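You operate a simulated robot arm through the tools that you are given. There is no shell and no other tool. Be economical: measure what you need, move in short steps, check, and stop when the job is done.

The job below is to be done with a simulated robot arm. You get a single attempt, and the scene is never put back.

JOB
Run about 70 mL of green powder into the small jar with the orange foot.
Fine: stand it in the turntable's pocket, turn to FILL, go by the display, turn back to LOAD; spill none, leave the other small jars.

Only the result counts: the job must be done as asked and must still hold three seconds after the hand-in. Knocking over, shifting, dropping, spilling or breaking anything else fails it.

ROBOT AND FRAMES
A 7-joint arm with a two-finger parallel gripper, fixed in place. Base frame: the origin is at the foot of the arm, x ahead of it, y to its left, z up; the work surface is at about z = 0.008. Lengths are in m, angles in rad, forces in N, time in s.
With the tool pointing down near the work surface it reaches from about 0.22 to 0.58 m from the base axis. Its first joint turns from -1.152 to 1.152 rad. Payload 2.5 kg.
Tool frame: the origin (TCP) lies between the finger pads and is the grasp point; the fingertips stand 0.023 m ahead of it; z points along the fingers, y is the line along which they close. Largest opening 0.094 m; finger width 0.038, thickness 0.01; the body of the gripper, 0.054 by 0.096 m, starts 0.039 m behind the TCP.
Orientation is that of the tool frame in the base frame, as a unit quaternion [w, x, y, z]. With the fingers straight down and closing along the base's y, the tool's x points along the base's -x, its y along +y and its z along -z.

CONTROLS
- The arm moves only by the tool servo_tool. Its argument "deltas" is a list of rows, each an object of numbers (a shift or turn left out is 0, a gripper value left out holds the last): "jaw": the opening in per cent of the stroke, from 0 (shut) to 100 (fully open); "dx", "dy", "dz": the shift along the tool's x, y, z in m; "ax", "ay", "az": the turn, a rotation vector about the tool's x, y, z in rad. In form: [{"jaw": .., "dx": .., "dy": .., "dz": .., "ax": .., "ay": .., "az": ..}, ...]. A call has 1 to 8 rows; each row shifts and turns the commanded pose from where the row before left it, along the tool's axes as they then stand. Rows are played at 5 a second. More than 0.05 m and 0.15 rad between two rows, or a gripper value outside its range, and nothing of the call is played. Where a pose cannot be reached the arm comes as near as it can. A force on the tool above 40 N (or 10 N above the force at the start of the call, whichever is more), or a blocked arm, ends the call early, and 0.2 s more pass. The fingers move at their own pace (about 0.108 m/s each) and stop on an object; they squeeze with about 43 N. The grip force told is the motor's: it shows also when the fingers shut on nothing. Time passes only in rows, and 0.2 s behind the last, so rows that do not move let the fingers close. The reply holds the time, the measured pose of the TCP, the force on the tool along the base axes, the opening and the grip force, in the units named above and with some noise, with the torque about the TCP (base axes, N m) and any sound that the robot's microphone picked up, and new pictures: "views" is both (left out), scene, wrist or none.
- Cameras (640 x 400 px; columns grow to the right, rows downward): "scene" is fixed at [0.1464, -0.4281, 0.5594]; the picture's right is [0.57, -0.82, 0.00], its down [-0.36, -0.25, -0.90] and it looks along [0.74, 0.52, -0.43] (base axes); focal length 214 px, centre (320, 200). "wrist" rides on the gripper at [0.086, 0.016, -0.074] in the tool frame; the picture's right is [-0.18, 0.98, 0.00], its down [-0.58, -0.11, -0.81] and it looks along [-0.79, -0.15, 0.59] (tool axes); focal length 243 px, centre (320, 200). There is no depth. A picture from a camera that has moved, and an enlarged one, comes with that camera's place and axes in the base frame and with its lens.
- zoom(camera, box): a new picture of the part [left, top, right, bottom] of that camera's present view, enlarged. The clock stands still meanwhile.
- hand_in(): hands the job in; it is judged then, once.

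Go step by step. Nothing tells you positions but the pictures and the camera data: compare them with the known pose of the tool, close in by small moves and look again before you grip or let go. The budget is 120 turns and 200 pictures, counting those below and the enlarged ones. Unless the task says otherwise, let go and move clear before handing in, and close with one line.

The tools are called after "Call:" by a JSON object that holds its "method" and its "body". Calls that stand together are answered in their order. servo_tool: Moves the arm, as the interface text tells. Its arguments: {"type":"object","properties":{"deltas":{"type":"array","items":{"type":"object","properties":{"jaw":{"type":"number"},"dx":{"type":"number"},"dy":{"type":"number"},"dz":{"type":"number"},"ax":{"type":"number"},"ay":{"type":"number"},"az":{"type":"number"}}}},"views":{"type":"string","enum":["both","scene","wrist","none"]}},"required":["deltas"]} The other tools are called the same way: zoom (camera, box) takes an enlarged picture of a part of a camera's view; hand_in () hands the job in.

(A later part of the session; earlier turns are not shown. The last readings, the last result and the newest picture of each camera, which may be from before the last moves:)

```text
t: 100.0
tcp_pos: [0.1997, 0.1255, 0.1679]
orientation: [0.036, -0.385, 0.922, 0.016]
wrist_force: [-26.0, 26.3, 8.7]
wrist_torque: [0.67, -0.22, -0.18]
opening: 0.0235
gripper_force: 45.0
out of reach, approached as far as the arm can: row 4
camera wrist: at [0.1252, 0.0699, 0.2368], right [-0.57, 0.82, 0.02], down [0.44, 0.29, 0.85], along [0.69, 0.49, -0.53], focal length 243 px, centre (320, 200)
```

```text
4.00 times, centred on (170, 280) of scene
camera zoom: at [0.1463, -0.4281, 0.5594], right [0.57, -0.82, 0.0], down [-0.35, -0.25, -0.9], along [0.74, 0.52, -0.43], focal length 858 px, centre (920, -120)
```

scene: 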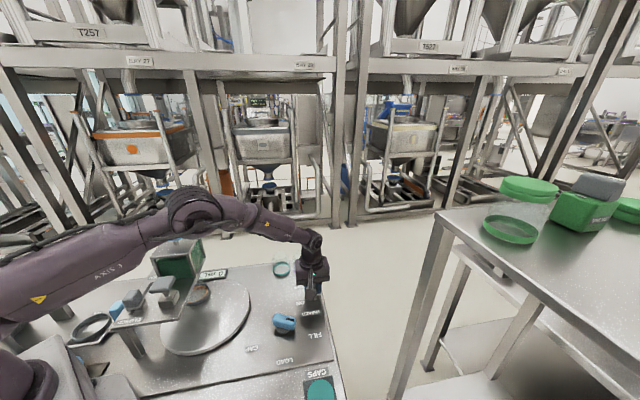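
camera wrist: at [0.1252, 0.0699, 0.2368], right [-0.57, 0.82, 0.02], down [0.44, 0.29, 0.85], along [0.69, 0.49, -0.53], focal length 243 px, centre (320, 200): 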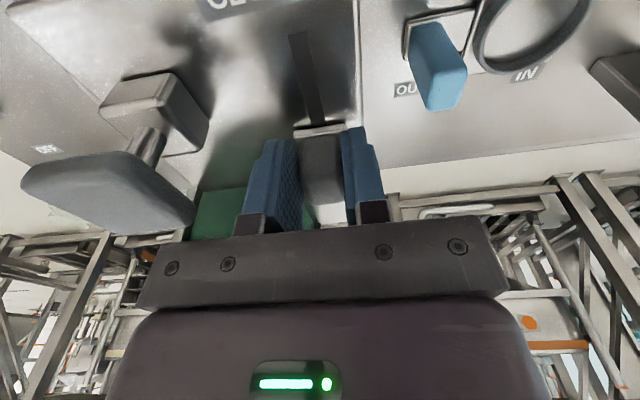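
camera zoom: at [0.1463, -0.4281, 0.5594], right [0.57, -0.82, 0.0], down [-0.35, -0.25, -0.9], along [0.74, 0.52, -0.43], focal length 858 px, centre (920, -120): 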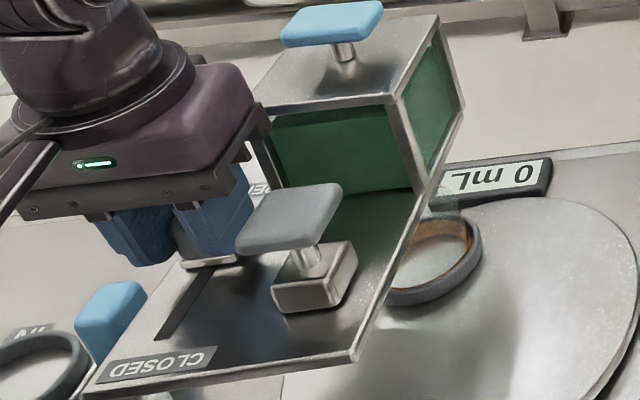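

Gripped farther back. I'm relieving the side force and opening 4 mm.

Call:
{"method": "servo_tool", "body": {"deltas": [{"dy": 0.0015}, {"dy": 0.001, "dx": -0.002}, {"dx": -0.002}, {}], "views": "none"}}

Call:
{"method": "zoom", "body": {"camera": "scene", "box": [100, 230, 240, 330]}}

```text
t: 101.0
tcp_pos: [0.2009, 0.1272, 0.1699]
orientation: [0.036, -0.383, 0.923, 0.015]
wrist_force: [-1.4, 1.1, -37.8]
wrist_torque: [-0.11, 0.14, 0.18]
opening: 0.0239
gripper_force: 44.7
```

```text
4.00 times, centred on (170, 280) of scene
camera zoom: at [0.1464, -0.4281, 0.5594], right [0.57, -0.82, 0.0], down [-0.36, -0.25, -0.9], along [0.74, 0.52, -0.43], focal length 858 px, centre (920, -120)
```

zoom: 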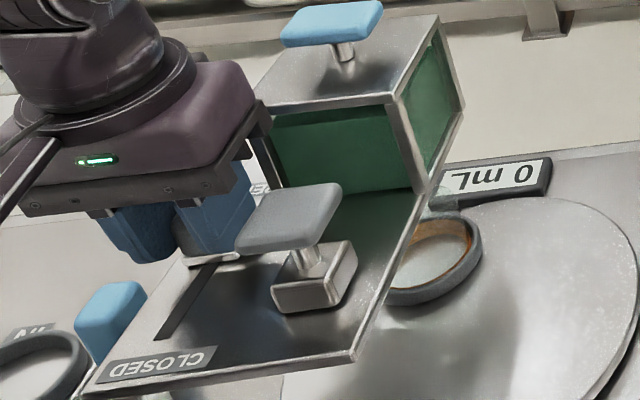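

The vertical force shows I'm pulling up, so I'm lowering 2 mm and continuing 4 mm.

Call:
{"method": "servo_tool", "body": {"deltas": [{"dz": 0.002}, {"dx": -0.002, "dz": 0.0003}, {"dx": -0.002, "dz": 0.0002}, {}], "views": "none"}}

Call:
{"method": "zoom", "body": {"camera": "scene", "box": [100, 230, 240, 330]}}

```text
t: 102.0
tcp_pos: [0.2075, 0.1322, 0.1696]
orientation: [0.041, -0.383, 0.923, 0.016]
wrist_force: [-8.7, 10.8, 39.2]
wrist_torque: [0.61, -0.11, -0.22]
opening: 0.0234
gripper_force: 44.9
```

```text
4.00 times, centred on (170, 280) of scene
camera zoom: at [0.1463, -0.4282, 0.5594], right [0.57, -0.82, 0.0], down [-0.35, -0.25, -0.9], along [0.74, 0.52, -0.43], focal length 858 px, centre (920, -120)
```

zoom: 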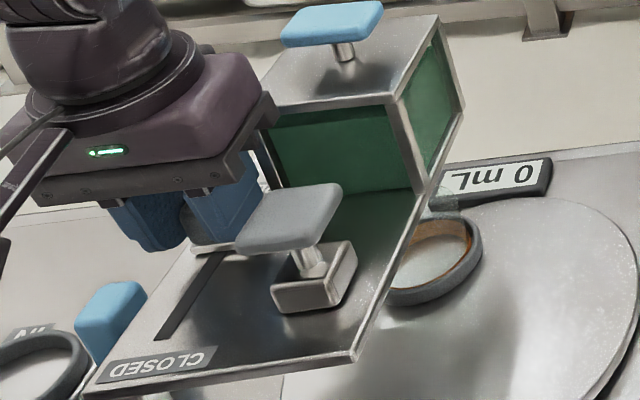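

The gate is nearly fully open and still 0 mL. Comparing angles, the table has turned only about 106°, while three stations suggest 120°, so the dial is likely about 10° short of FILL. I'll close the gate again before correcting the dial, and first I'm checking for powder.

Call:
{"method": "servo_tool", "body": {"deltas": [{"dz": -0.0015}, {"dx": 0.003}, {"dx": 0.004}, {"dx": 0.004}, {"dx": 0.003}, {}], "views": "none"}}

Call:
{"method": "zoom", "body": {"camera": "scene", "box": [150, 230, 250, 330]}}

```text
t: 103.4
tcp_pos: [0.201, 0.1257, 0.1696]
orientation: [0.037, -0.383, 0.923, 0.015]
wrist_force: [-11.8, 11.7, 27.9]
wrist_torque: [-0.28, 0.62, -0.17]
opening: 0.0236
gripper_force: 45.3
out of reach, approached as far as the arm can: row 5
```

```text
4.00 times, centred on (200, 280) of scene
camera zoom: at [0.1463, -0.4282, 0.5594], right [0.57, -0.82, 0.0], down [-0.35, -0.25, -0.9], along [0.74, 0.52, -0.43], focal length 858 px, centre (800, -120)
```

zoom: 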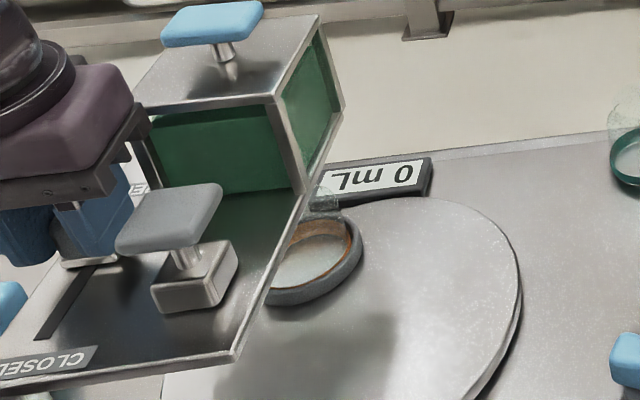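

No powder is visible outside. I'm regripping with outward tilt and continuing to close.

Call:
{"method": "servo_tool", "body": {"deltas": [{"jaw": 42}, {}, {"dx": 0.002, "ay": 0.1}, {"dx": 0.002, "ay": 0.1}, {}, {"jaw": 15}, {}, {}], "views": "none"}}

Call:
{"method": "servo_tool", "body": {"deltas": [{"dx": 0.003, "dz": 0.0004}, {"dx": 0.003, "dz": 0.0004}, {"dx": 0.003, "dz": 0.0004}, {"dx": 0.003, "dz": 0.0004}, {}], "views": "wrist"}}

```text
t: 105.2
tcp_pos: [0.1976, 0.122, 0.1702]
orientation: [-0.055, -0.383, 0.922, -0.023]
wrist_force: [-5.9, 5.6, 4.8]
wrist_torque: [-0.22, 0.37, -0.07]
opening: 0.0234
gripper_force: 44.9
```

```text
t: 106.4
tcp_pos: [0.1874, 0.1131, 0.1685]
orientation: [-0.055, -0.383, 0.922, -0.022]
wrist_force: [-14.6, 14.0, 4.3]
wrist_torque: [0.34, -0.05, 0.04]
opening: 0.0235
gripper_force: 44.7
camera wrist: at [0.1241, 0.0693, 0.2531], right [-0.57, 0.82, -0.02], down [0.55, 0.4, 0.73], along [0.61, 0.4, -0.68], focal length 243 px, centre (320, 200)
```

wrist: 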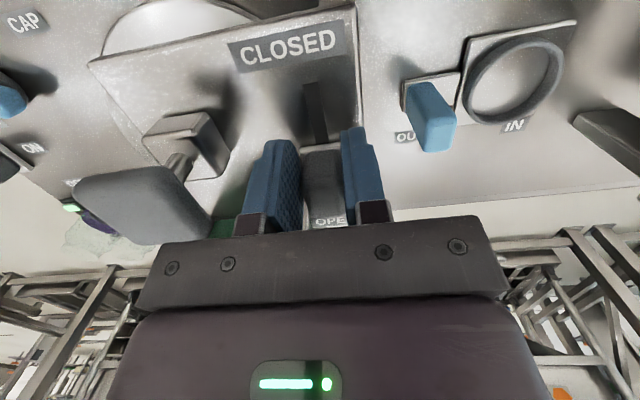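

I'm regripping at tilt 0.53 and pulling to CLOSED.

Call:
{"method": "servo_tool", "body": {"deltas": [{"jaw": 42, "dy": 0.0015}, {"dx": -0.003}, {"ay": 0.14}, {"ay": 0.14}, {"ay": 0.13}, {}, {"jaw": 15}, {}], "views": "none"}}

Call:
{"method": "servo_tool", "body": {"deltas": [{}, {"dx": 0.0035, "dz": 0.002}, {"dx": 0.0035, "dz": 0.002}, {"dx": 0.0035, "dz": 0.002}, {"dx": 0.0035, "dz": 0.002}, {"dx": 0.0035, "dz": 0.002}, {"dx": 0.0035, "dz": 0.002}, {}], "views": "wrist"}}

```text
t: 107.6
tcp_pos: [0.1882, 0.1149, 0.1693]
orientation: [-0.24, -0.368, 0.893, -0.101]
wrist_force: [-2.1, -2.6, 4.5]
wrist_torque: [0.19, -0.39, -0.05]
opening: 0.0395
gripper_force: 0.0
stopped in row 6: the force on the tool passed its limit at 58 N (the readings are from after the stop); the commanded pose is now the measured one
```

```text
t: 109.4
tcp_pos: [0.1721, 0.098, 0.1699]
orientation: [-0.239, -0.368, 0.893, -0.101]
wrist_force: [0.7, -0.2, 0.9]
wrist_torque: [-0.01, 0.02, 0.0]
opening: 0.0397
gripper_force: 0.1
camera wrist: at [0.1351, 0.0823, 0.2785], right [-0.58, 0.81, -0.1], down [0.72, 0.56, 0.41], along [0.38, 0.17, -0.91], focal length 243 px, centre (320, 200)
```

wrist: 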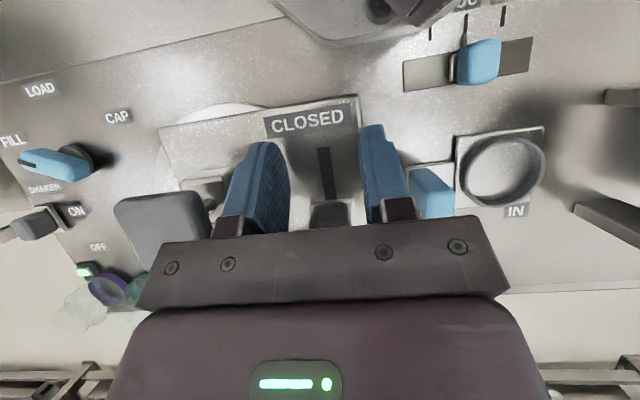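

My gripper touched the hopper, the call stopped, and the jaws never closed, so the knob stayed put. I'm checking the hopper, then going back with less tilt to grip again.

Call:
{"method": "servo_tool", "body": {"deltas": [{"ay": -0.13}, {"dx": -0.007, "dz": -0.003}, {"dx": -0.007, "dz": -0.003}, {"dx": -0.006, "dz": -0.0025}, {}, {"jaw": 15}, {}, {}], "views": "wrist"}}

Call:
{"method": "zoom", "body": {"camera": "scene", "box": [100, 230, 240, 330]}}

```text
t: 111.2
tcp_pos: [0.1878, 0.1126, 0.172]
orientation: [-0.181, -0.375, 0.906, -0.077]
wrist_force: [4.7, -4.5, 0.3]
wrist_torque: [0.03, 0.22, 0.05]
opening: 0.0236
gripper_force: 45.5
camera wrist: at [0.1413, 0.0879, 0.2729], right [-0.57, 0.82, -0.08], down [0.68, 0.52, 0.52], along [0.46, 0.25, -0.85], focal length 243 px, centre (320, 200)
```

wrist: 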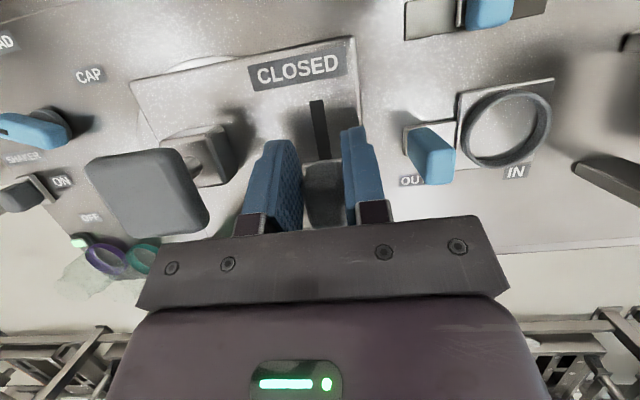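

```text
4.00 times, centred on (170, 280) of scene
camera zoom: at [0.1464, -0.4282, 0.5594], right [0.57, -0.82, 0.0], down [-0.36, -0.25, -0.9], along [0.74, 0.52, -0.43], focal length 858 px, centre (920, -120)
```

zoom: 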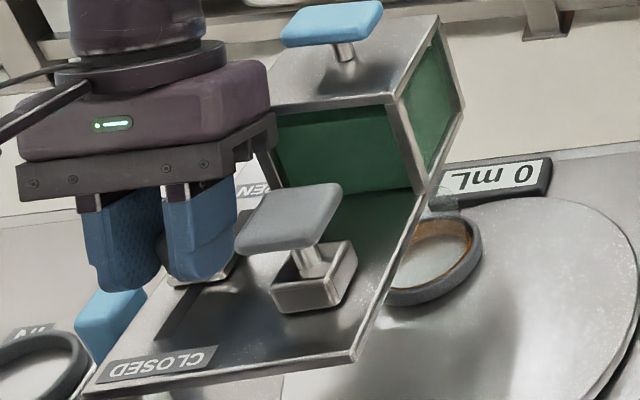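

The hopper hasn't moved and the knob is gripped. I'm pulling to CLOSED.

Call:
{"method": "servo_tool", "body": {"deltas": [{"dx": 0.0032, "dz": 0.0013}, {"dx": 0.0032, "dz": 0.0013}, {"dx": 0.0032, "dz": 0.0013}, {"dx": 0.0032, "dz": 0.0013}, {"dx": 0.0032, "dz": 0.0013}, {"dx": 0.0032, "dz": 0.0013}, {}], "views": "wrist"}}

Call:
{"method": "zoom", "body": {"camera": "scene", "box": [100, 230, 240, 330]}}

```text
t: 112.8
tcp_pos: [0.1737, 0.0995, 0.1699]
orientation: [-0.18, -0.374, 0.906, -0.077]
wrist_force: [12.6, -14.6, 10.1]
wrist_torque: [0.14, -0.21, -0.06]
opening: 0.0236
gripper_force: 44.7
camera wrist: at [0.1264, 0.073, 0.2728], right [-0.57, 0.82, -0.07], down [0.68, 0.52, 0.52], along [0.46, 0.25, -0.85], focal length 243 px, centre (320, 200)
```

wrist: 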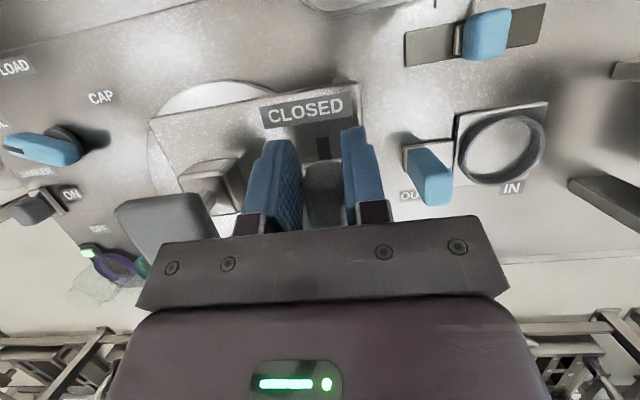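

```text
4.00 times, centred on (170, 280) of scene
camera zoom: at [0.1463, -0.4282, 0.5594], right [0.57, -0.82, 0.0], down [-0.35, -0.25, -0.9], along [0.74, 0.52, -0.43], focal length 858 px, centre (920, -120)
```

zoom: 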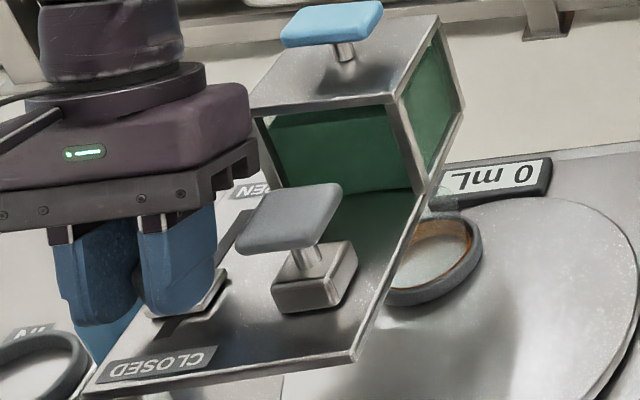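

A few mm more to reach the stop.

Call:
{"method": "servo_tool", "body": {"deltas": [{"dx": 0.0025, "dz": 0.001, "dy": -0.0005}, {"dx": 0.0025, "dz": 0.001}, {}], "views": "none"}}

Call:
{"method": "zoom", "body": {"camera": "scene", "box": [100, 230, 240, 330]}}

```text
t: 113.6
tcp_pos: [0.1708, 0.0954, 0.1712]
orientation: [-0.178, -0.375, 0.907, -0.076]
wrist_force: [16.3, -0.2, 21.3]
wrist_torque: [-0.41, 0.5, 0.0]
opening: 0.0233
gripper_force: 44.7
```

```text
4.00 times, centred on (170, 280) of scene
camera zoom: at [0.1463, -0.4282, 0.5594], right [0.57, -0.82, 0.0], down [-0.35, -0.25, -0.9], along [0.74, 0.52, -0.43], focal length 858 px, centre (920, -120)
```

zoom: 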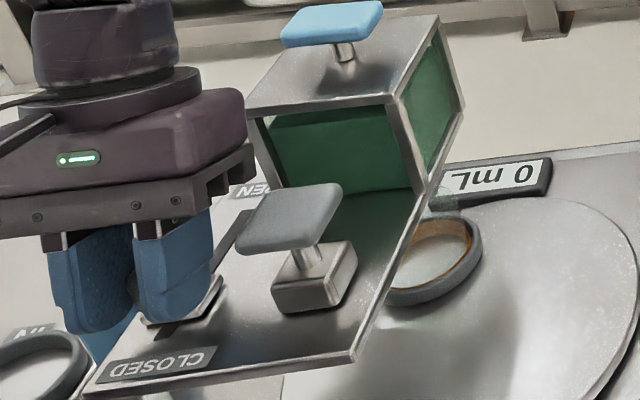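

The gate is closed again. I'm releasing, rising and heading to the dial.

Call:
{"method": "servo_tool", "body": {"deltas": [{"jaw": 60, "dx": -0.001}, {}, {"dx": 0.005, "dz": -0.0125}, {"dx": 0.012, "dz": -0.035}, {"dx": 0.012, "dz": -0.04}, {"dx": 0.01, "dz": -0.04}, {"ay": -0.12}, {"ay": -0.13}], "views": "none"}}

Call:
{"method": "servo_tool", "body": {"deltas": [{"ay": -0.12}, {"dy": -0.045}, {"dy": -0.045}, {"dy": -0.045}, {"dy": -0.045}, {"dy": -0.045}, {"dy": -0.045}, {"dy": -0.045}], "views": "none"}}

Call:
{"method": "zoom", "body": {"camera": "scene", "box": [100, 230, 340, 350]}}

```text
t: 115.4
tcp_pos: [0.1783, 0.1059, 0.302]
orientation: [-0.065, -0.381, 0.922, -0.029]
wrist_force: [0.4, -0.4, 0.0]
wrist_torque: [0.04, -0.03, -0.02]
opening: 0.0563
gripper_force: 0.0
```

```text
t: 117.2
tcp_pos: [0.3999, -0.1196, 0.3048]
orientation: [-0.012, -0.382, 0.924, -0.006]
wrist_force: [-0.1, -0.8, -0.6]
wrist_torque: [0.02, 0.01, -0.01]
opening: 0.0563
gripper_force: 0.0
```

```text
2.67 times, centred on (220, 290) of scene
camera zoom: at [0.1463, -0.4281, 0.5594], right [0.57, -0.82, 0.0], down [-0.36, -0.25, -0.9], along [0.74, 0.52, -0.43], focal length 572 px, centre (587, -40)
```

zoom: 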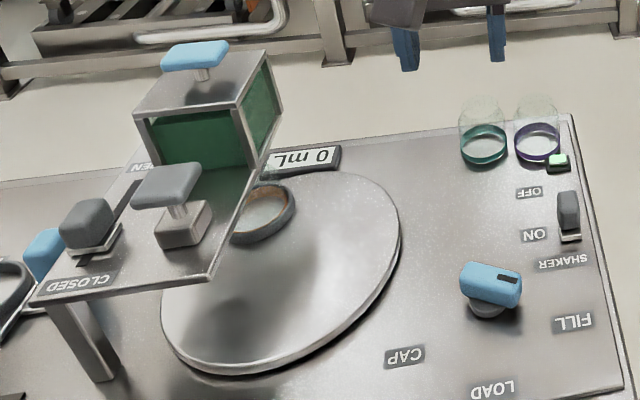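

The gate is closed, the display shows 0 and nothing has spilled. Recomputing the dial axis puts the pointer at FILL and the jar about 120° round, under the hopper. So probably flow needs the gate fully open, as it was at the start, with the shaker as the control. I'll switch the shaker OFF first, then open the gate fully.

Call:
{"method": "servo_tool", "body": {"deltas": [{"dx": -0.02, "dy": -0.035, "ay": -0.025, "jaw": 65}, {"dx": -0.02, "dy": -0.035}, {"dx": -0.01, "dy": -0.0275}, {"dz": 0.045}, {"dz": 0.045}, {"dz": 0.045}, {"dz": 0.045}, {}], "views": "wrist"}}

```text
t: 119.0
tcp_pos: [0.5043, -0.153, 0.123]
orientation: [0.001, -0.381, 0.924, -0.003]
wrist_force: [-0.2, 0.4, 0.4]
wrist_torque: [-0.01, 0.0, -0.03]
opening: 0.0612
gripper_force: 0.0
camera wrist: at [0.4335, -0.2029, 0.1965], right [-0.56, 0.83, 0.0], down [0.49, 0.34, 0.81], along [0.67, 0.45, -0.59], focal length 243 px, centre (320, 200)
```

wrist: 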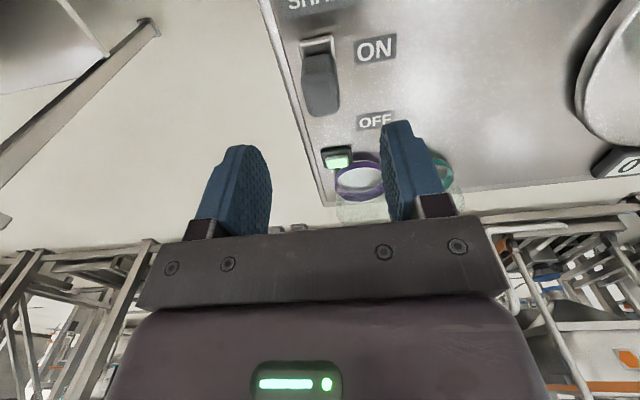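

The pose matches the earlier approach. I'm descending, gripping the shaker knob and sliding it to OFF.

Call:
{"method": "servo_tool", "body": {"deltas": [{"dz": 0.03}, {"dz": 0.03}, {"dz": 0.018}, {}, {"jaw": 15}, {}, {}, {}], "views": "none"}}

Call:
{"method": "servo_tool", "body": {"deltas": [{"dx": -0.008}, {"dx": -0.008}, {"dx": -0.008}, {"dx": -0.008}, {"dx": -0.008}, {"dx": -0.006}, {}], "views": "wrist"}}

```text
t: 120.8
tcp_pos: [0.5052, -0.1523, 0.0458]
orientation: [-0.001, -0.382, 0.924, 0.0]
wrist_force: [-9.7, 7.6, 1.7]
wrist_torque: [0.08, 0.12, 0.11]
opening: 0.0238
gripper_force: 44.9
```

```text
t: 122.4
tcp_pos: [0.537, -0.1198, 0.0465]
orientation: [-0.001, -0.381, 0.925, -0.001]
wrist_force: [-19.9, 7.7, 7.2]
wrist_torque: [1.22, -0.66, 0.46]
opening: 0.0238
gripper_force: 45.6
camera wrist: at [0.4658, -0.1707, 0.1204], right [-0.56, 0.83, 0.0], down [0.49, 0.33, 0.81], along [0.67, 0.45, -0.59], focal length 243 px, centre (320, 200)
```

wrist: 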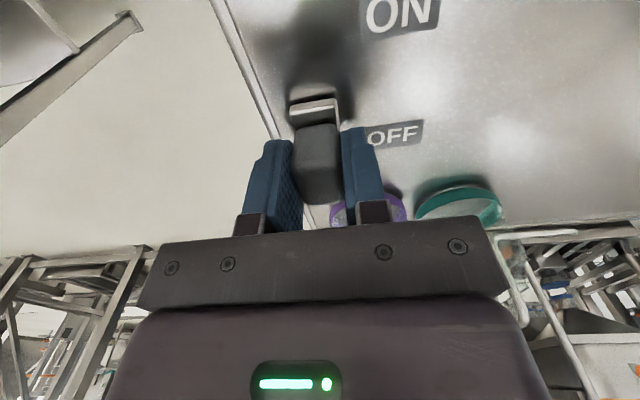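

The shaker is OFF again. I'm releasing, rising, and going back above the gate with the tilt set.

Call:
{"method": "servo_tool", "body": {"deltas": [{"jaw": 60, "dx": 0.001}, {}, {"dz": -0.04}, {"dz": -0.045}, {"dz": -0.045}, {"dz": -0.045}, {"dz": -0.045}, {"dz": -0.04}], "views": "none"}}

Call:
{"method": "servo_tool", "body": {"deltas": [{"dx": 0.044}, {"dx": 0.044}, {"dy": 0.046}, {"dy": 0.046}, {"dy": 0.046}, {"dy": 0.046}, {"dy": 0.046}, {"dy": 0.046}], "views": "none"}}

Call:
{"method": "servo_tool", "body": {"deltas": [{"dy": 0.046}, {"dy": 0.046}, {"dy": 0.045}, {"ay": 0.12}, {"ay": 0.12}, {"ay": 0.12}, {"ay": 0.06}, {}], "views": "none"}}

Call:
{"method": "zoom", "body": {"camera": "scene", "box": [100, 220, 340, 340]}}

```text
t: 124.2
tcp_pos: [0.5349, -0.1235, 0.3053]
orientation: [0.0, -0.381, 0.924, -0.001]
wrist_force: [-0.1, -0.3, 0.3]
wrist_torque: [0.0, 0.01, -0.03]
opening: 0.0565
gripper_force: 0.0
```

```text
t: 126.0
tcp_pos: [0.2796, 0.0138, 0.3052]
orientation: [0.001, -0.381, 0.925, -0.003]
wrist_force: [-0.1, -1.1, -0.6]
wrist_torque: [0.05, 0.01, 0.0]
opening: 0.0566
gripper_force: 0.1
```

```text
t: 127.8
tcp_pos: [0.1815, 0.1088, 0.3047]
orientation: [-0.193, -0.373, 0.904, -0.082]
wrist_force: [-0.3, -0.2, 0.4]
wrist_torque: [-0.04, 0.0, 0.04]
opening: 0.0562
gripper_force: 0.1
```

```text
2.67 times, centred on (220, 280) of scene
camera zoom: at [0.1464, -0.4281, 0.5594], right [0.57, -0.82, 0.0], down [-0.36, -0.25, -0.9], along [0.74, 0.52, -0.43], focal length 572 px, centre (587, -13)
```

zoom: 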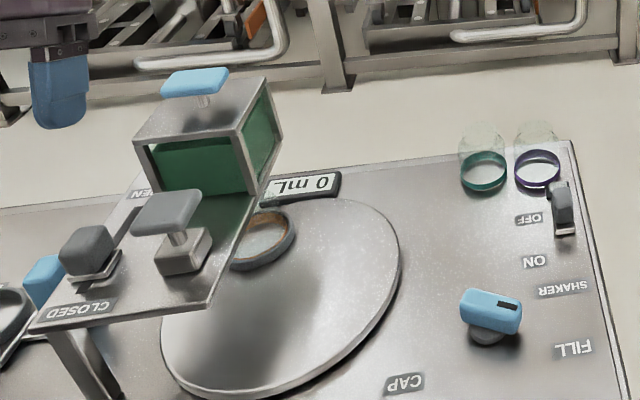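

I'm descending on the gate knob, gripping, and opening about 20 mm.

Call:
{"method": "servo_tool", "body": {"deltas": [{"dx": -0.0118, "dz": 0.032, "dy": -0.001}, {"dx": -0.0118, "dz": 0.032}, {"dx": -0.0118, "dz": 0.032}, {"dx": -0.0118, "dz": 0.0316}, {}, {"jaw": 15}, {}, {}], "views": "none"}}

Call:
{"method": "servo_tool", "body": {"deltas": [{}, {"dx": -0.0037, "dz": -0.0016}, {"dx": -0.0037, "dz": -0.0016}, {"dx": -0.0037, "dz": -0.0016}, {"dx": -0.0037, "dz": -0.0016}, {"dx": -0.0037, "dz": -0.0016}, {}], "views": "none"}}

Call:
{"method": "zoom", "body": {"camera": "scene", "box": [100, 230, 240, 330]}}

```text
t: 129.6
tcp_pos: [0.1763, 0.1023, 0.1703]
orientation: [-0.192, -0.373, 0.904, -0.082]
wrist_force: [11.4, -9.8, -21.3]
wrist_torque: [0.11, 0.01, 0.26]
opening: 0.0231
gripper_force: 45.5
```

```text
t: 131.2
tcp_pos: [0.1917, 0.1164, 0.1675]
orientation: [-0.192, -0.373, 0.904, -0.081]
wrist_force: [-3.6, 1.9, 38.1]
wrist_torque: [0.2, 0.08, 0.13]
opening: 0.0239
gripper_force: 44.9
```

```text
4.00 times, centred on (170, 280) of scene
camera zoom: at [0.1463, -0.4282, 0.5594], right [0.57, -0.82, 0.0], down [-0.35, -0.25, -0.9], along [0.74, 0.52, -0.43], focal length 858 px, centre (920, -120)
```

zoom: 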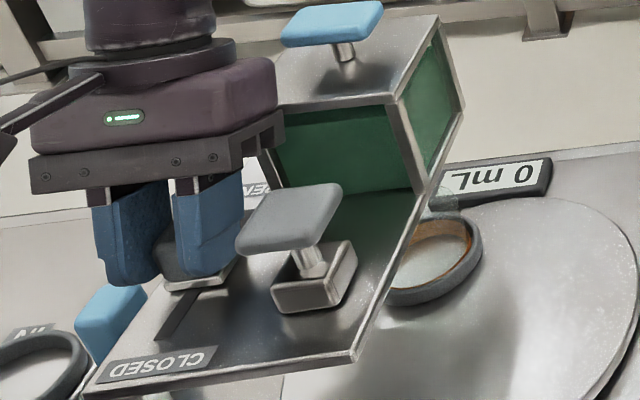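

The gate is about 21 mm open. For the rest I'll switch to the first grip style, closing along the slot, which clears the hopper. I'm releasing, rising and turning 90°.

Call:
{"method": "servo_tool", "body": {"deltas": [{"jaw": 60}, {}, {"dx": 0.02, "dz": -0.045}, {"dx": 0.021, "dz": -0.045}, {"ay": -0.14}, {"ay": -0.14}, {"ay": -0.14}, {"az": 0.15}], "views": "none"}}

Call:
{"method": "servo_tool", "body": {"deltas": [{"az": 0.15}, {"az": 0.15}, {"az": 0.15}, {"az": 0.15}, {"az": 0.15}, {"az": 0.15}, {"az": 0.15}, {"az": 0.15}], "views": "none"}}

Call:
{"method": "servo_tool", "body": {"deltas": [{"az": 0.15}, {"az": 0.071}, {"ay": -0.1}, {"ay": -0.1}, {}, {}], "views": "wrist"}}

```text
t: 133.0
tcp_pos: [0.1913, 0.1169, 0.2673]
orientation: [0.002, -0.311, 0.95, -0.001]
wrist_force: [-0.5, -0.8, -0.4]
wrist_torque: [-0.03, 0.01, -0.01]
opening: 0.0565
gripper_force: 0.0
```

```text
t: 134.8
tcp_pos: [0.1919, 0.1177, 0.2681]
orientation: [0.002, 0.281, 0.96, -0.002]
wrist_force: [-0.6, 0.4, 0.5]
wrist_torque: [-0.03, 0.0, 0.02]
opening: 0.0563
gripper_force: 0.1
```

```text
t: 136.2
tcp_pos: [0.192, 0.1165, 0.2677]
orientation: [0.094, 0.381, 0.919, -0.039]
wrist_force: [-0.2, 0.7, -1.0]
wrist_torque: [0.0, 0.01, 0.01]
opening: 0.0564
gripper_force: 0.1
camera wrist: at [0.1337, 0.1975, 0.3224], right [0.82, 0.57, 0.04], down [0.21, -0.36, 0.91], along [0.53, -0.74, -0.42], focal length 243 px, centre (320, 200)
```

wrist: 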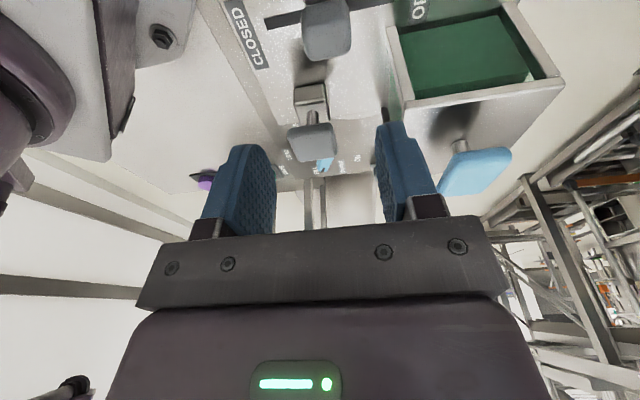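

The knob is at about s=0.226, between the fingers. I'm descending with the outward offset and gripping along the slot.

Call:
{"method": "servo_tool", "body": {"deltas": [{"dx": 0.0085, "dz": 0.025, "dy": 0.01, "jaw": 75}, {"dx": 0.0085, "dz": 0.025}, {"dx": 0.0085, "dz": 0.025}, {"dx": 0.007, "dz": 0.0232}, {}, {"jaw": 20}, {}, {}], "views": "wrist"}}

```text
t: 138.0
tcp_pos: [0.1908, 0.1333, 0.1636]
orientation: [0.093, 0.38, 0.919, -0.039]
wrist_force: [0.6, -0.2, -16.3]
wrist_torque: [0.25, -0.25, 0.2]
opening: 0.0313
gripper_force: 45.3
camera wrist: at [0.1327, 0.214, 0.2191], right [0.82, 0.57, 0.04], down [0.21, -0.36, 0.91], along [0.53, -0.74, -0.42], focal length 243 px, centre (320, 200)
```

wrist: 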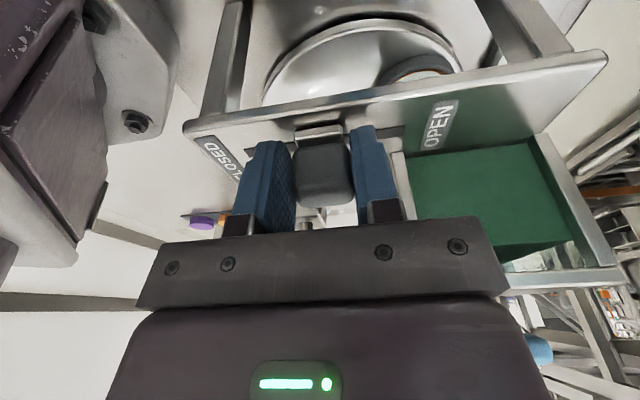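

Gripped firmly. I'm sliding to the OPEN end.

Call:
{"method": "servo_tool", "body": {"deltas": [{"dy": 0.006}, {"dy": 0.006}, {"dy": 0.006}, {"dy": 0.005}, {"dy": 0.003}, {"dy": 0.002}, {}], "views": "none"}}

Call:
{"method": "zoom", "body": {"camera": "scene", "box": [100, 230, 240, 330]}}

```text
t: 139.6
tcp_pos: [0.2091, 0.1512, 0.1647]
orientation: [0.094, 0.382, 0.919, -0.04]
wrist_force: [-4.9, -0.8, -26.2]
wrist_torque: [0.59, 0.37, 0.18]
opening: 0.0319
gripper_force: 44.8
```

```text
4.00 times, centred on (170, 280) of scene
camera zoom: at [0.1464, -0.4281, 0.5594], right [0.57, -0.82, 0.0], down [-0.36, -0.25, -0.9], along [0.74, 0.52, -0.43], focal length 858 px, centre (920, -120)
```

zoom: 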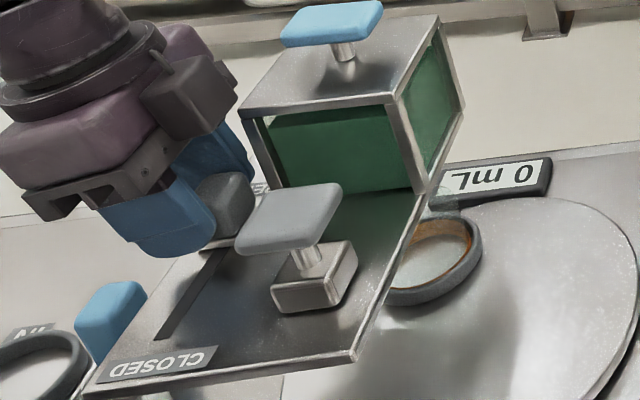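

The gate is fully open as at the start, still 0 mL with the shaker off. I'm releasing, rising and turning back for the shaker.

Call:
{"method": "servo_tool", "body": {"deltas": [{"jaw": 75}, {}, {"dx": -0.005, "dz": -0.025}, {"dx": -0.009, "dz": -0.045}, {"dx": -0.009, "dz": -0.045}, {"dx": -0.005, "dz": -0.025, "ay": 0.1}, {"ay": 0.1}, {"az": -0.15}], "views": "none"}}

Call:
{"method": "servo_tool", "body": {"deltas": [{"az": -0.15}, {"az": -0.15}, {"az": -0.15}, {"az": -0.15}, {"az": -0.15}, {"az": -0.15}, {"az": -0.15}, {"az": -0.15}], "views": "none"}}

Call:
{"method": "servo_tool", "body": {"deltas": [{"az": -0.15}, {"az": -0.071}, {}], "views": "none"}}

Call:
{"method": "zoom", "body": {"camera": "scene", "box": [100, 230, 340, 350]}}

```text
t: 141.4
tcp_pos: [0.2087, 0.1529, 0.3067]
orientation: [0.0, 0.314, 0.949, -0.001]
wrist_force: [0.0, -0.8, 0.4]
wrist_torque: [-0.01, -0.01, -0.01]
opening: 0.0705
gripper_force: 0.0
```

```text
t: 143.2
tcp_pos: [0.2091, 0.1517, 0.3074]
orientation: [0.0, -0.279, 0.96, -0.002]
wrist_force: [0.0, 0.1, 0.3]
wrist_torque: [0.02, 0.03, -0.03]
opening: 0.0707
gripper_force: 0.1
```

```text
t: 144.0
tcp_pos: [0.2087, 0.1536, 0.3064]
orientation: [0.001, -0.382, 0.924, -0.001]
wrist_force: [0.7, -1.0, -0.2]
wrist_torque: [0.01, 0.03, 0.01]
opening: 0.0704
gripper_force: 0.0
```

```text
2.67 times, centred on (220, 290) of scene
camera zoom: at [0.1464, -0.4281, 0.5594], right [0.57, -0.82, 0.0], down [-0.36, -0.25, -0.9], along [0.74, 0.52, -0.43], focal length 572 px, centre (587, -40)
```

zoom: 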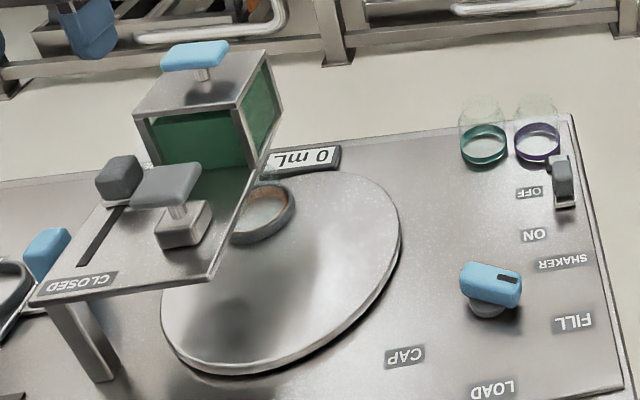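

Still 0 mL with the gate open and the shaker off. I'm going to the shaker switch.

Call:
{"method": "servo_tool", "body": {"deltas": [{"dy": -0.047}, {"dy": -0.047}, {"dy": -0.047}, {"dy": -0.047}, {"dy": -0.047}, {"dy": -0.047}, {"dy": -0.047}, {"dy": -0.047, "jaw": 65}], "views": "none"}}

Call:
{"method": "servo_tool", "body": {"deltas": [{"dy": -0.0255, "dx": -0.02}, {"dy": -0.024, "dx": -0.019}, {"dz": 0.045}, {"dz": 0.045}, {"dz": 0.045}, {"dz": 0.045}, {}], "views": "wrist"}}

```text
t: 145.8
tcp_pos: [0.4734, -0.1129, 0.3083]
orientation: [0.001, -0.382, 0.924, -0.002]
wrist_force: [0.0, -0.9, 0.3]
wrist_torque: [0.0, 0.01, 0.0]
opening: 0.0611
gripper_force: 0.0
```

```text
t: 147.4
tcp_pos: [0.5371, -0.1225, 0.1276]
orientation: [0.001, -0.38, 0.925, -0.002]
wrist_force: [0.0, -0.5, -0.1]
wrist_torque: [-0.01, 0.04, 0.01]
opening: 0.0609
gripper_force: 0.1
camera wrist: at [0.465, -0.174, 0.2019], right [-0.56, 0.83, 0.0], down [0.49, 0.34, 0.81], along [0.67, 0.45, -0.59], focal length 243 px, centre (320, 200)
```

wrist: 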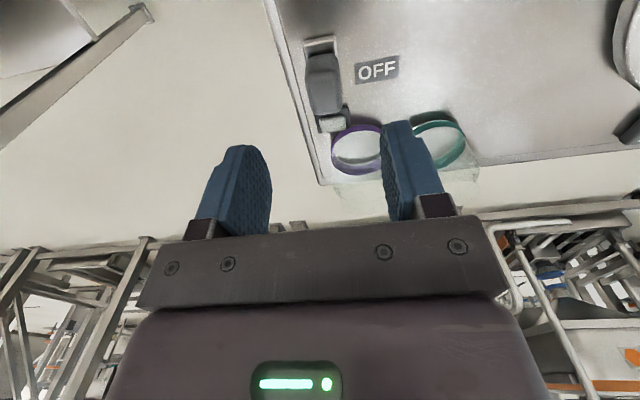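

Aligned. I'm descending and gripping the shaker knob.

Call:
{"method": "servo_tool", "body": {"deltas": [{"dz": 0.03, "dy": 0.0015}, {"dz": 0.03}, {"dz": 0.022}, {}, {"jaw": 15}, {}, {}, {}], "views": "none"}}

Call:
{"method": "servo_tool", "body": {"deltas": [{"dx": 0.008}, {"dx": 0.008}, {"dx": 0.008}, {"dx": 0.004}], "views": "none"}}

Call:
{"method": "zoom", "body": {"camera": "scene", "box": [160, 240, 320, 300]}}

```text
t: 149.2
tcp_pos: [0.5357, -0.1215, 0.0465]
orientation: [0.001, -0.382, 0.924, -0.002]
wrist_force: [-1.7, 0.9, -1.3]
wrist_torque: [0.31, -0.12, 0.23]
opening: 0.0235
gripper_force: 45.1
```

```text
t: 150.2
tcp_pos: [0.5169, -0.1405, 0.0464]
orientation: [0.0, -0.382, 0.924, -0.002]
wrist_force: [1.4, -0.6, -3.6]
wrist_torque: [0.32, -0.1, 0.22]
opening: 0.0237
gripper_force: 45.4
```

```text
4.00 times, centred on (240, 270) of scene
camera zoom: at [0.1464, -0.4282, 0.5594], right [0.57, -0.82, 0.0], down [-0.36, -0.25, -0.9], along [0.74, 0.52, -0.43], focal length 858 px, centre (640, -80)
```

zoom: 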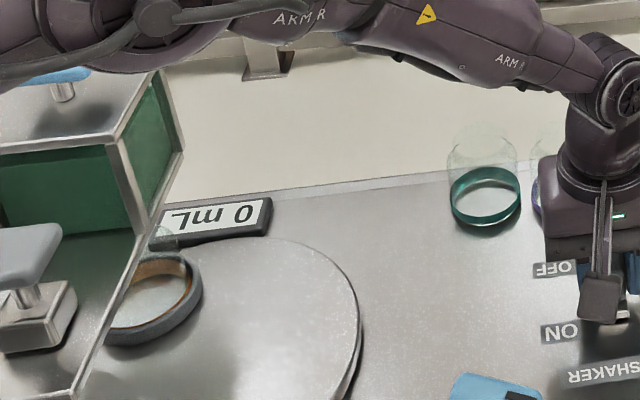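

28 mm along toward ON, display 0. Next 10 mm, then check.

Call:
{"method": "servo_tool", "body": {"deltas": [{"dx": 0.005}, {"dx": 0.005}], "views": "none"}}

Call:
{"method": "zoom", "body": {"camera": "scene", "box": [160, 240, 320, 300]}}

```text
t: 150.8
tcp_pos: [0.5097, -0.1482, 0.047]
orientation: [0.0, -0.381, 0.924, -0.002]
wrist_force: [-3.7, 3.9, -0.2]
wrist_torque: [-0.01, 0.01, 0.16]
opening: 0.0236
gripper_force: 44.7
```

```text
4.00 times, centred on (240, 270) of scene
camera zoom: at [0.1464, -0.4281, 0.5594], right [0.57, -0.82, 0.0], down [-0.36, -0.25, -0.9], along [0.74, 0.52, -0.43], focal length 858 px, centre (640, -80)
```

zoom: 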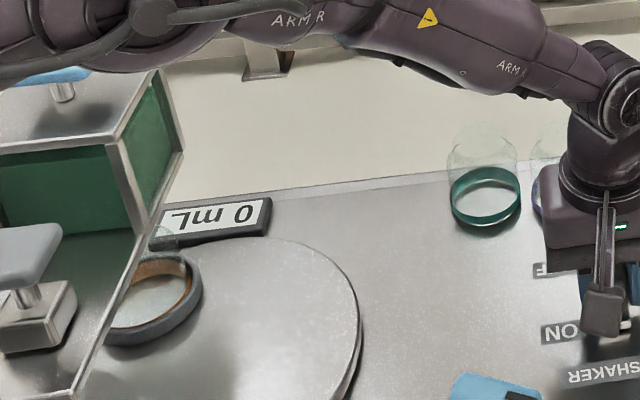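

Call:
{"method": "servo_tool", "body": {"deltas": [{"dx": 0.005}, {"dx": 0.003}], "views": "none"}}

Call:
{"method": "zoom", "body": {"camera": "scene", "box": [160, 240, 320, 300]}}

```text
t: 151.4
tcp_pos: [0.5043, -0.1542, 0.0469]
orientation: [0.0, -0.382, 0.924, -0.003]
wrist_force: [-0.5, -1.8, -3.2]
wrist_torque: [0.57, 0.15, 0.41]
opening: 0.0234
gripper_force: 44.6
```

```text
4.00 times, centred on (240, 270) of scene
camera zoom: at [0.1464, -0.4282, 0.5594], right [0.57, -0.82, 0.0], down [-0.36, -0.25, -0.9], along [0.74, 0.52, -0.43], focal length 858 px, centre (640, -80)
```

zoom: 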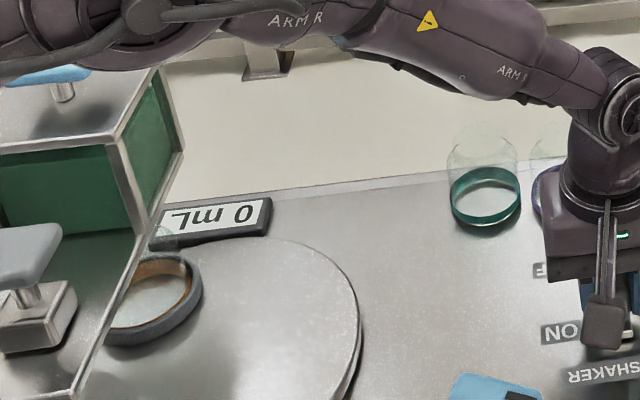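

The switch is at the ON stop. I'll wait 0.6 s and read the display.

Call:
{"method": "servo_tool", "body": {"deltas": [{"dx": 0.0015}, {}, {}], "views": "none"}}

Call:
{"method": "zoom", "body": {"camera": "scene", "box": [160, 240, 320, 300]}}

```text
t: 152.2
tcp_pos: [0.5027, -0.1539, 0.0475]
orientation: [0.001, -0.382, 0.924, -0.002]
wrist_force: [5.4, -1.8, -8.9]
wrist_torque: [-0.47, 0.58, 0.2]
opening: 0.0237
gripper_force: 45.4
```

```text
4.00 times, centred on (240, 270) of scene
camera zoom: at [0.1464, -0.4282, 0.5594], right [0.57, -0.82, 0.0], down [-0.36, -0.25, -0.9], along [0.74, 0.52, -0.43], focal length 858 px, centre (640, -80)
```

zoom: 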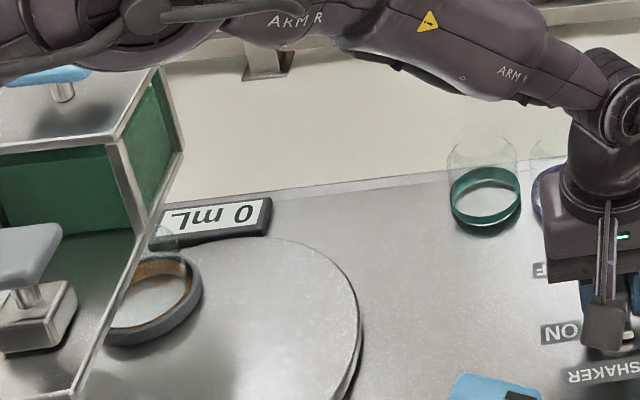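

Still nothing. I'll wait another 1.4 s and check the lamp too.

Call:
{"method": "servo_tool", "body": {"deltas": [{}, {}, {}, {}, {}, {}], "views": "wrist"}}

Call:
{"method": "zoom", "body": {"camera": "scene", "box": [160, 240, 320, 300]}}

```text
t: 153.6
tcp_pos: [0.5031, -0.1552, 0.0464]
orientation: [0.001, -0.382, 0.924, -0.002]
wrist_force: [7.4, -5.0, -11.2]
wrist_torque: [0.29, 0.04, 0.34]
opening: 0.0235
gripper_force: 45.7
camera wrist: at [0.4313, -0.2048, 0.1213], right [-0.56, 0.83, 0.0], down [0.49, 0.34, 0.81], along [0.67, 0.45, -0.59], focal length 243 px, centre (320, 200)
```

wrist: 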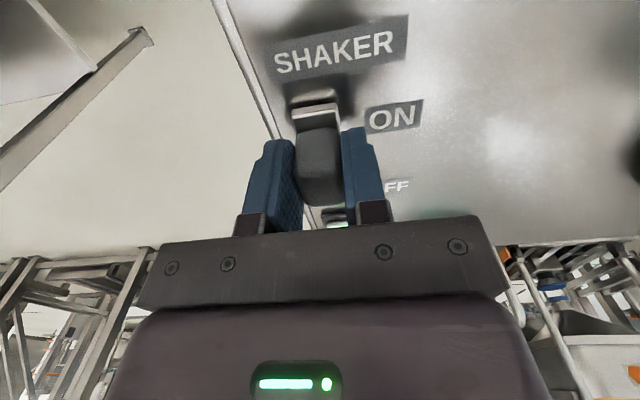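

```text
4.00 times, centred on (240, 270) of scene
camera zoom: at [0.1464, -0.4282, 0.5594], right [0.57, -0.82, 0.0], down [-0.36, -0.25, -0.9], along [0.74, 0.52, -0.43], focal length 858 px, centre (640, -80)
```

zoom: 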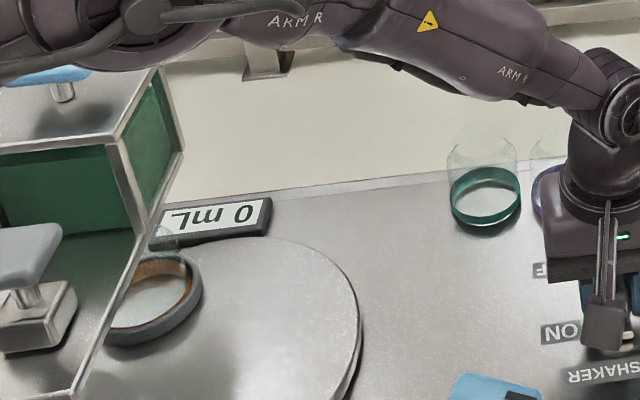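

The lamp is on and the gate fully open, but there is no flow, so the table must be short of FILL and flow is interlocked to FILL. The dial itself should then start and stop the flow. I'm switching the shaker back OFF, then going to the dial.

Call:
{"method": "servo_tool", "body": {"deltas": [{"dx": -0.008}, {"dx": -0.008}, {"dx": -0.008}, {"dx": -0.008}, {"dx": -0.008}, {"dx": -0.0075}, {}, {"jaw": 60}], "views": "none"}}

Call:
{"method": "servo_tool", "body": {"deltas": [{}, {"dz": -0.045}, {"dz": -0.045}, {"dz": -0.045}, {"dz": -0.02}, {"dx": 0.04, "dy": 0.03}, {"dx": 0.039, "dy": 0.03}, {"dx": 0.039, "dy": 0.03}], "views": "none"}}

Call:
{"method": "servo_tool", "body": {"deltas": [{"az": -0.15}, {"az": -0.15}, {"az": -0.15}, {"az": -0.15}, {"az": -0.15}, {"az": -0.15}, {"az": -0.15}, {"az": -0.12}], "views": "wrist"}}

Call:
{"method": "zoom", "body": {"camera": "scene", "box": [160, 240, 340, 340]}}

```text
t: 155.4
tcp_pos: [0.5378, -0.1218, 0.0474]
orientation: [0.003, -0.382, 0.924, -0.003]
wrist_force: [-0.2, 0.5, 0.0]
wrist_torque: [0.0, -0.02, 0.0]
opening: 0.0565
gripper_force: 0.2
```

```text
t: 157.2
tcp_pos: [0.3885, -0.1384, 0.2033]
orientation: [0.001, -0.381, 0.924, -0.003]
wrist_force: [-0.2, -0.2, -0.3]
wrist_torque: [-0.02, -0.04, -0.02]
opening: 0.0564
gripper_force: 0.0
```

```text
t: 159.0
tcp_pos: [0.3886, -0.1399, 0.2014]
orientation: [0.0, 0.829, -0.56, 0.002]
wrist_force: [1.2, 0.8, 0.1]
wrist_torque: [-0.01, -0.03, 0.0]
opening: 0.0564
gripper_force: 0.1
camera wrist: at [0.4074, -0.2269, 0.2766], right [-0.98, -0.2, 0.0], down [-0.12, 0.58, 0.8], along [-0.16, 0.79, -0.59], focal length 243 px, centre (320, 200)
```

wrist: 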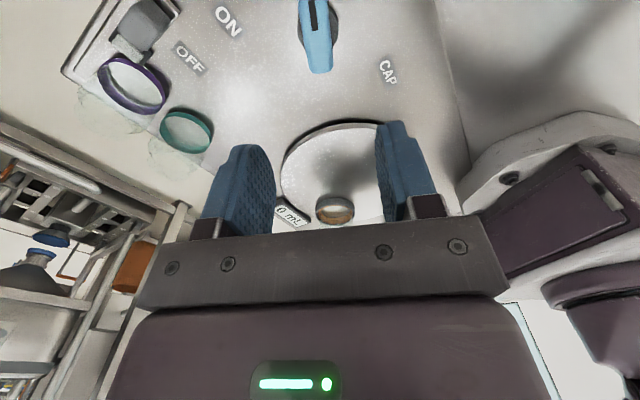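

```text
3.56 times, centred on (250, 290) of scene
camera zoom: at [0.1464, -0.4281, 0.5594], right [0.57, -0.82, 0.0], down [-0.36, -0.25, -0.9], along [0.74, 0.52, -0.43], focal length 763 px, centre (569, -120)
```

zoom: 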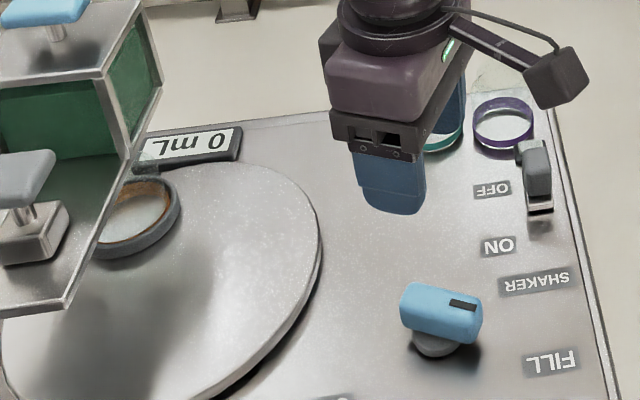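

The switch is OFF again. My TCP is now over the dial axis, about (0.389, -0.138). I'm descending, gripping the bar firmly, and turning a little further toward FILL.

Call:
{"method": "servo_tool", "body": {"deltas": [{"dz": 0.04, "dx": -0.002, "dy": -0.002}, {"dz": 0.04}, {"dz": 0.04}, {"dz": 0.019}, {}, {"jaw": 5}, {}, {}], "views": "wrist"}}

```text
t: 160.8
tcp_pos: [0.3917, -0.1373, 0.0603]
orientation: [0.001, 0.827, -0.562, 0.002]
wrist_force: [-0.7, -3.0, -6.8]
wrist_torque: [0.46, 0.09, -1.51]
opening: 0.0241
gripper_force: 45.1
camera wrist: at [0.4087, -0.2249, 0.1361], right [-0.98, -0.19, 0.0], down [-0.11, 0.58, 0.8], along [-0.15, 0.79, -0.59], focal length 243 px, centre (320, 200)
```

wrist: 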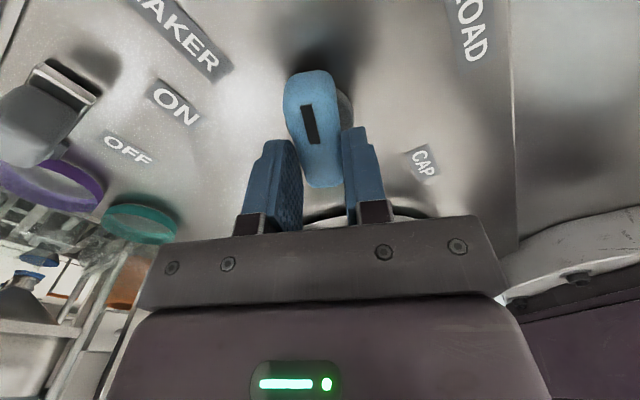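

The grip shows 1.5 N·m with little side force: the dial is hard against its FILL stop. I'm checking the display while I hold it there.

Call:
{"method": "zoom", "body": {"camera": "scene", "box": [130, 225, 270, 315]}}

```text
4.44 times, centred on (200, 270) of scene
camera zoom: at [0.1464, -0.4282, 0.5594], right [0.57, -0.82, 0.0], down [-0.36, -0.25, -0.9], along [0.74, 0.52, -0.43], focal length 953 px, centre (853, -111)
```

zoom: 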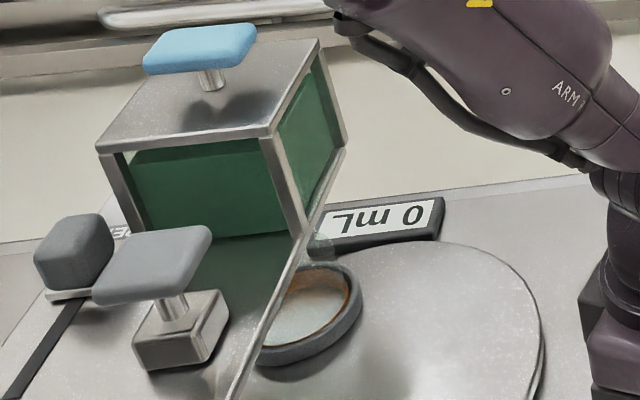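

Still 0 mL at the hard FILL stop. The remaining control on this hopper is its blue T-handle, which may be a run plunger. I'm letting the dial go and looking at the T-handle up close.

Call:
{"method": "servo_tool", "body": {"deltas": [{"jaw": 60}, {}, {"dz": -0.04}, {"dz": -0.045}, {"dz": -0.045}, {"dz": -0.045}, {"dz": -0.045}, {"dz": -0.04}], "views": "none"}}

Call:
{"method": "servo_tool", "body": {"deltas": [{"az": 0.15}, {"az": 0.15}, {"az": 0.15}, {"az": 0.15}, {"az": 0.15}, {"az": 0.15}, {"az": 0.15}, {"az": 0.12}], "views": "none"}}

Call:
{"method": "servo_tool", "body": {"deltas": [{"dy": 0.046}, {"dy": 0.046}, {"dy": 0.046}, {"dy": 0.046}, {"dy": 0.046}, {"dy": 0.035}, {"dx": -0.03}, {"dx": -0.025}], "views": "wrist"}}

Call:
{"method": "zoom", "body": {"camera": "wrist", "box": [200, 0, 440, 200]}}

```text
t: 162.6
tcp_pos: [0.3886, -0.1395, 0.3214]
orientation: [0.001, 0.829, -0.56, 0.001]
wrist_force: [0.2, -0.4, 0.5]
wrist_torque: [0.02, -0.02, -0.04]
opening: 0.0564
gripper_force: 0.1
```

```text
t: 164.4
tcp_pos: [0.3907, -0.138, 0.3221]
orientation: [0.0, -0.38, 0.925, -0.002]
wrist_force: [-0.1, 0.1, -0.7]
wrist_torque: [0.02, 0.03, 0.01]
opening: 0.0564
gripper_force: 0.0
```

```text
t: 166.2
tcp_pos: [0.2414, 0.0912, 0.3214]
orientation: [0.001, -0.381, 0.924, -0.001]
wrist_force: [-0.8, 0.0, 0.0]
wrist_torque: [0.0, 0.01, 0.0]
opening: 0.0564
gripper_force: 0.1
camera wrist: at [0.1696, 0.0402, 0.3949], right [-0.56, 0.83, 0.0], down [0.49, 0.34, 0.81], along [0.67, 0.45, -0.59], focal length 243 px, centre (320, 200)
```

wrist: 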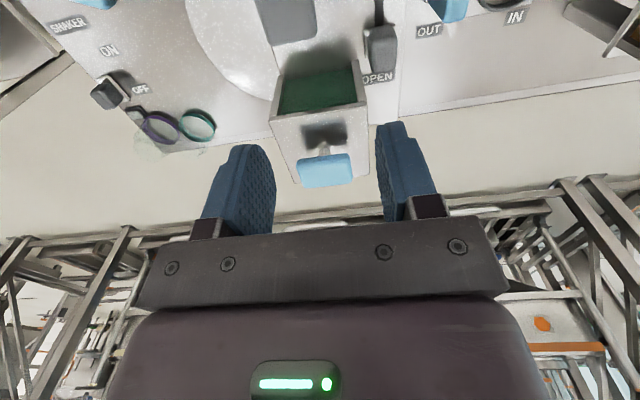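

```text
2.00 times, centred on (320, 100) of wrist
camera zoom: at [0.1696, 0.0402, 0.3949], right [-0.56, 0.83, 0.0], down [0.49, 0.34, 0.81], along [0.67, 0.45, -0.59], focal length 485 px, centre (320, 400)
```

zoom: 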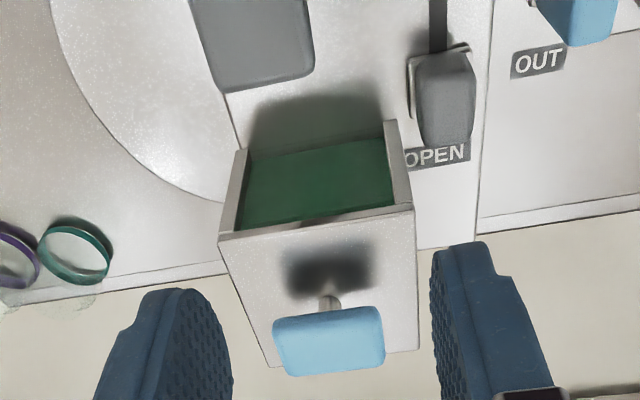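

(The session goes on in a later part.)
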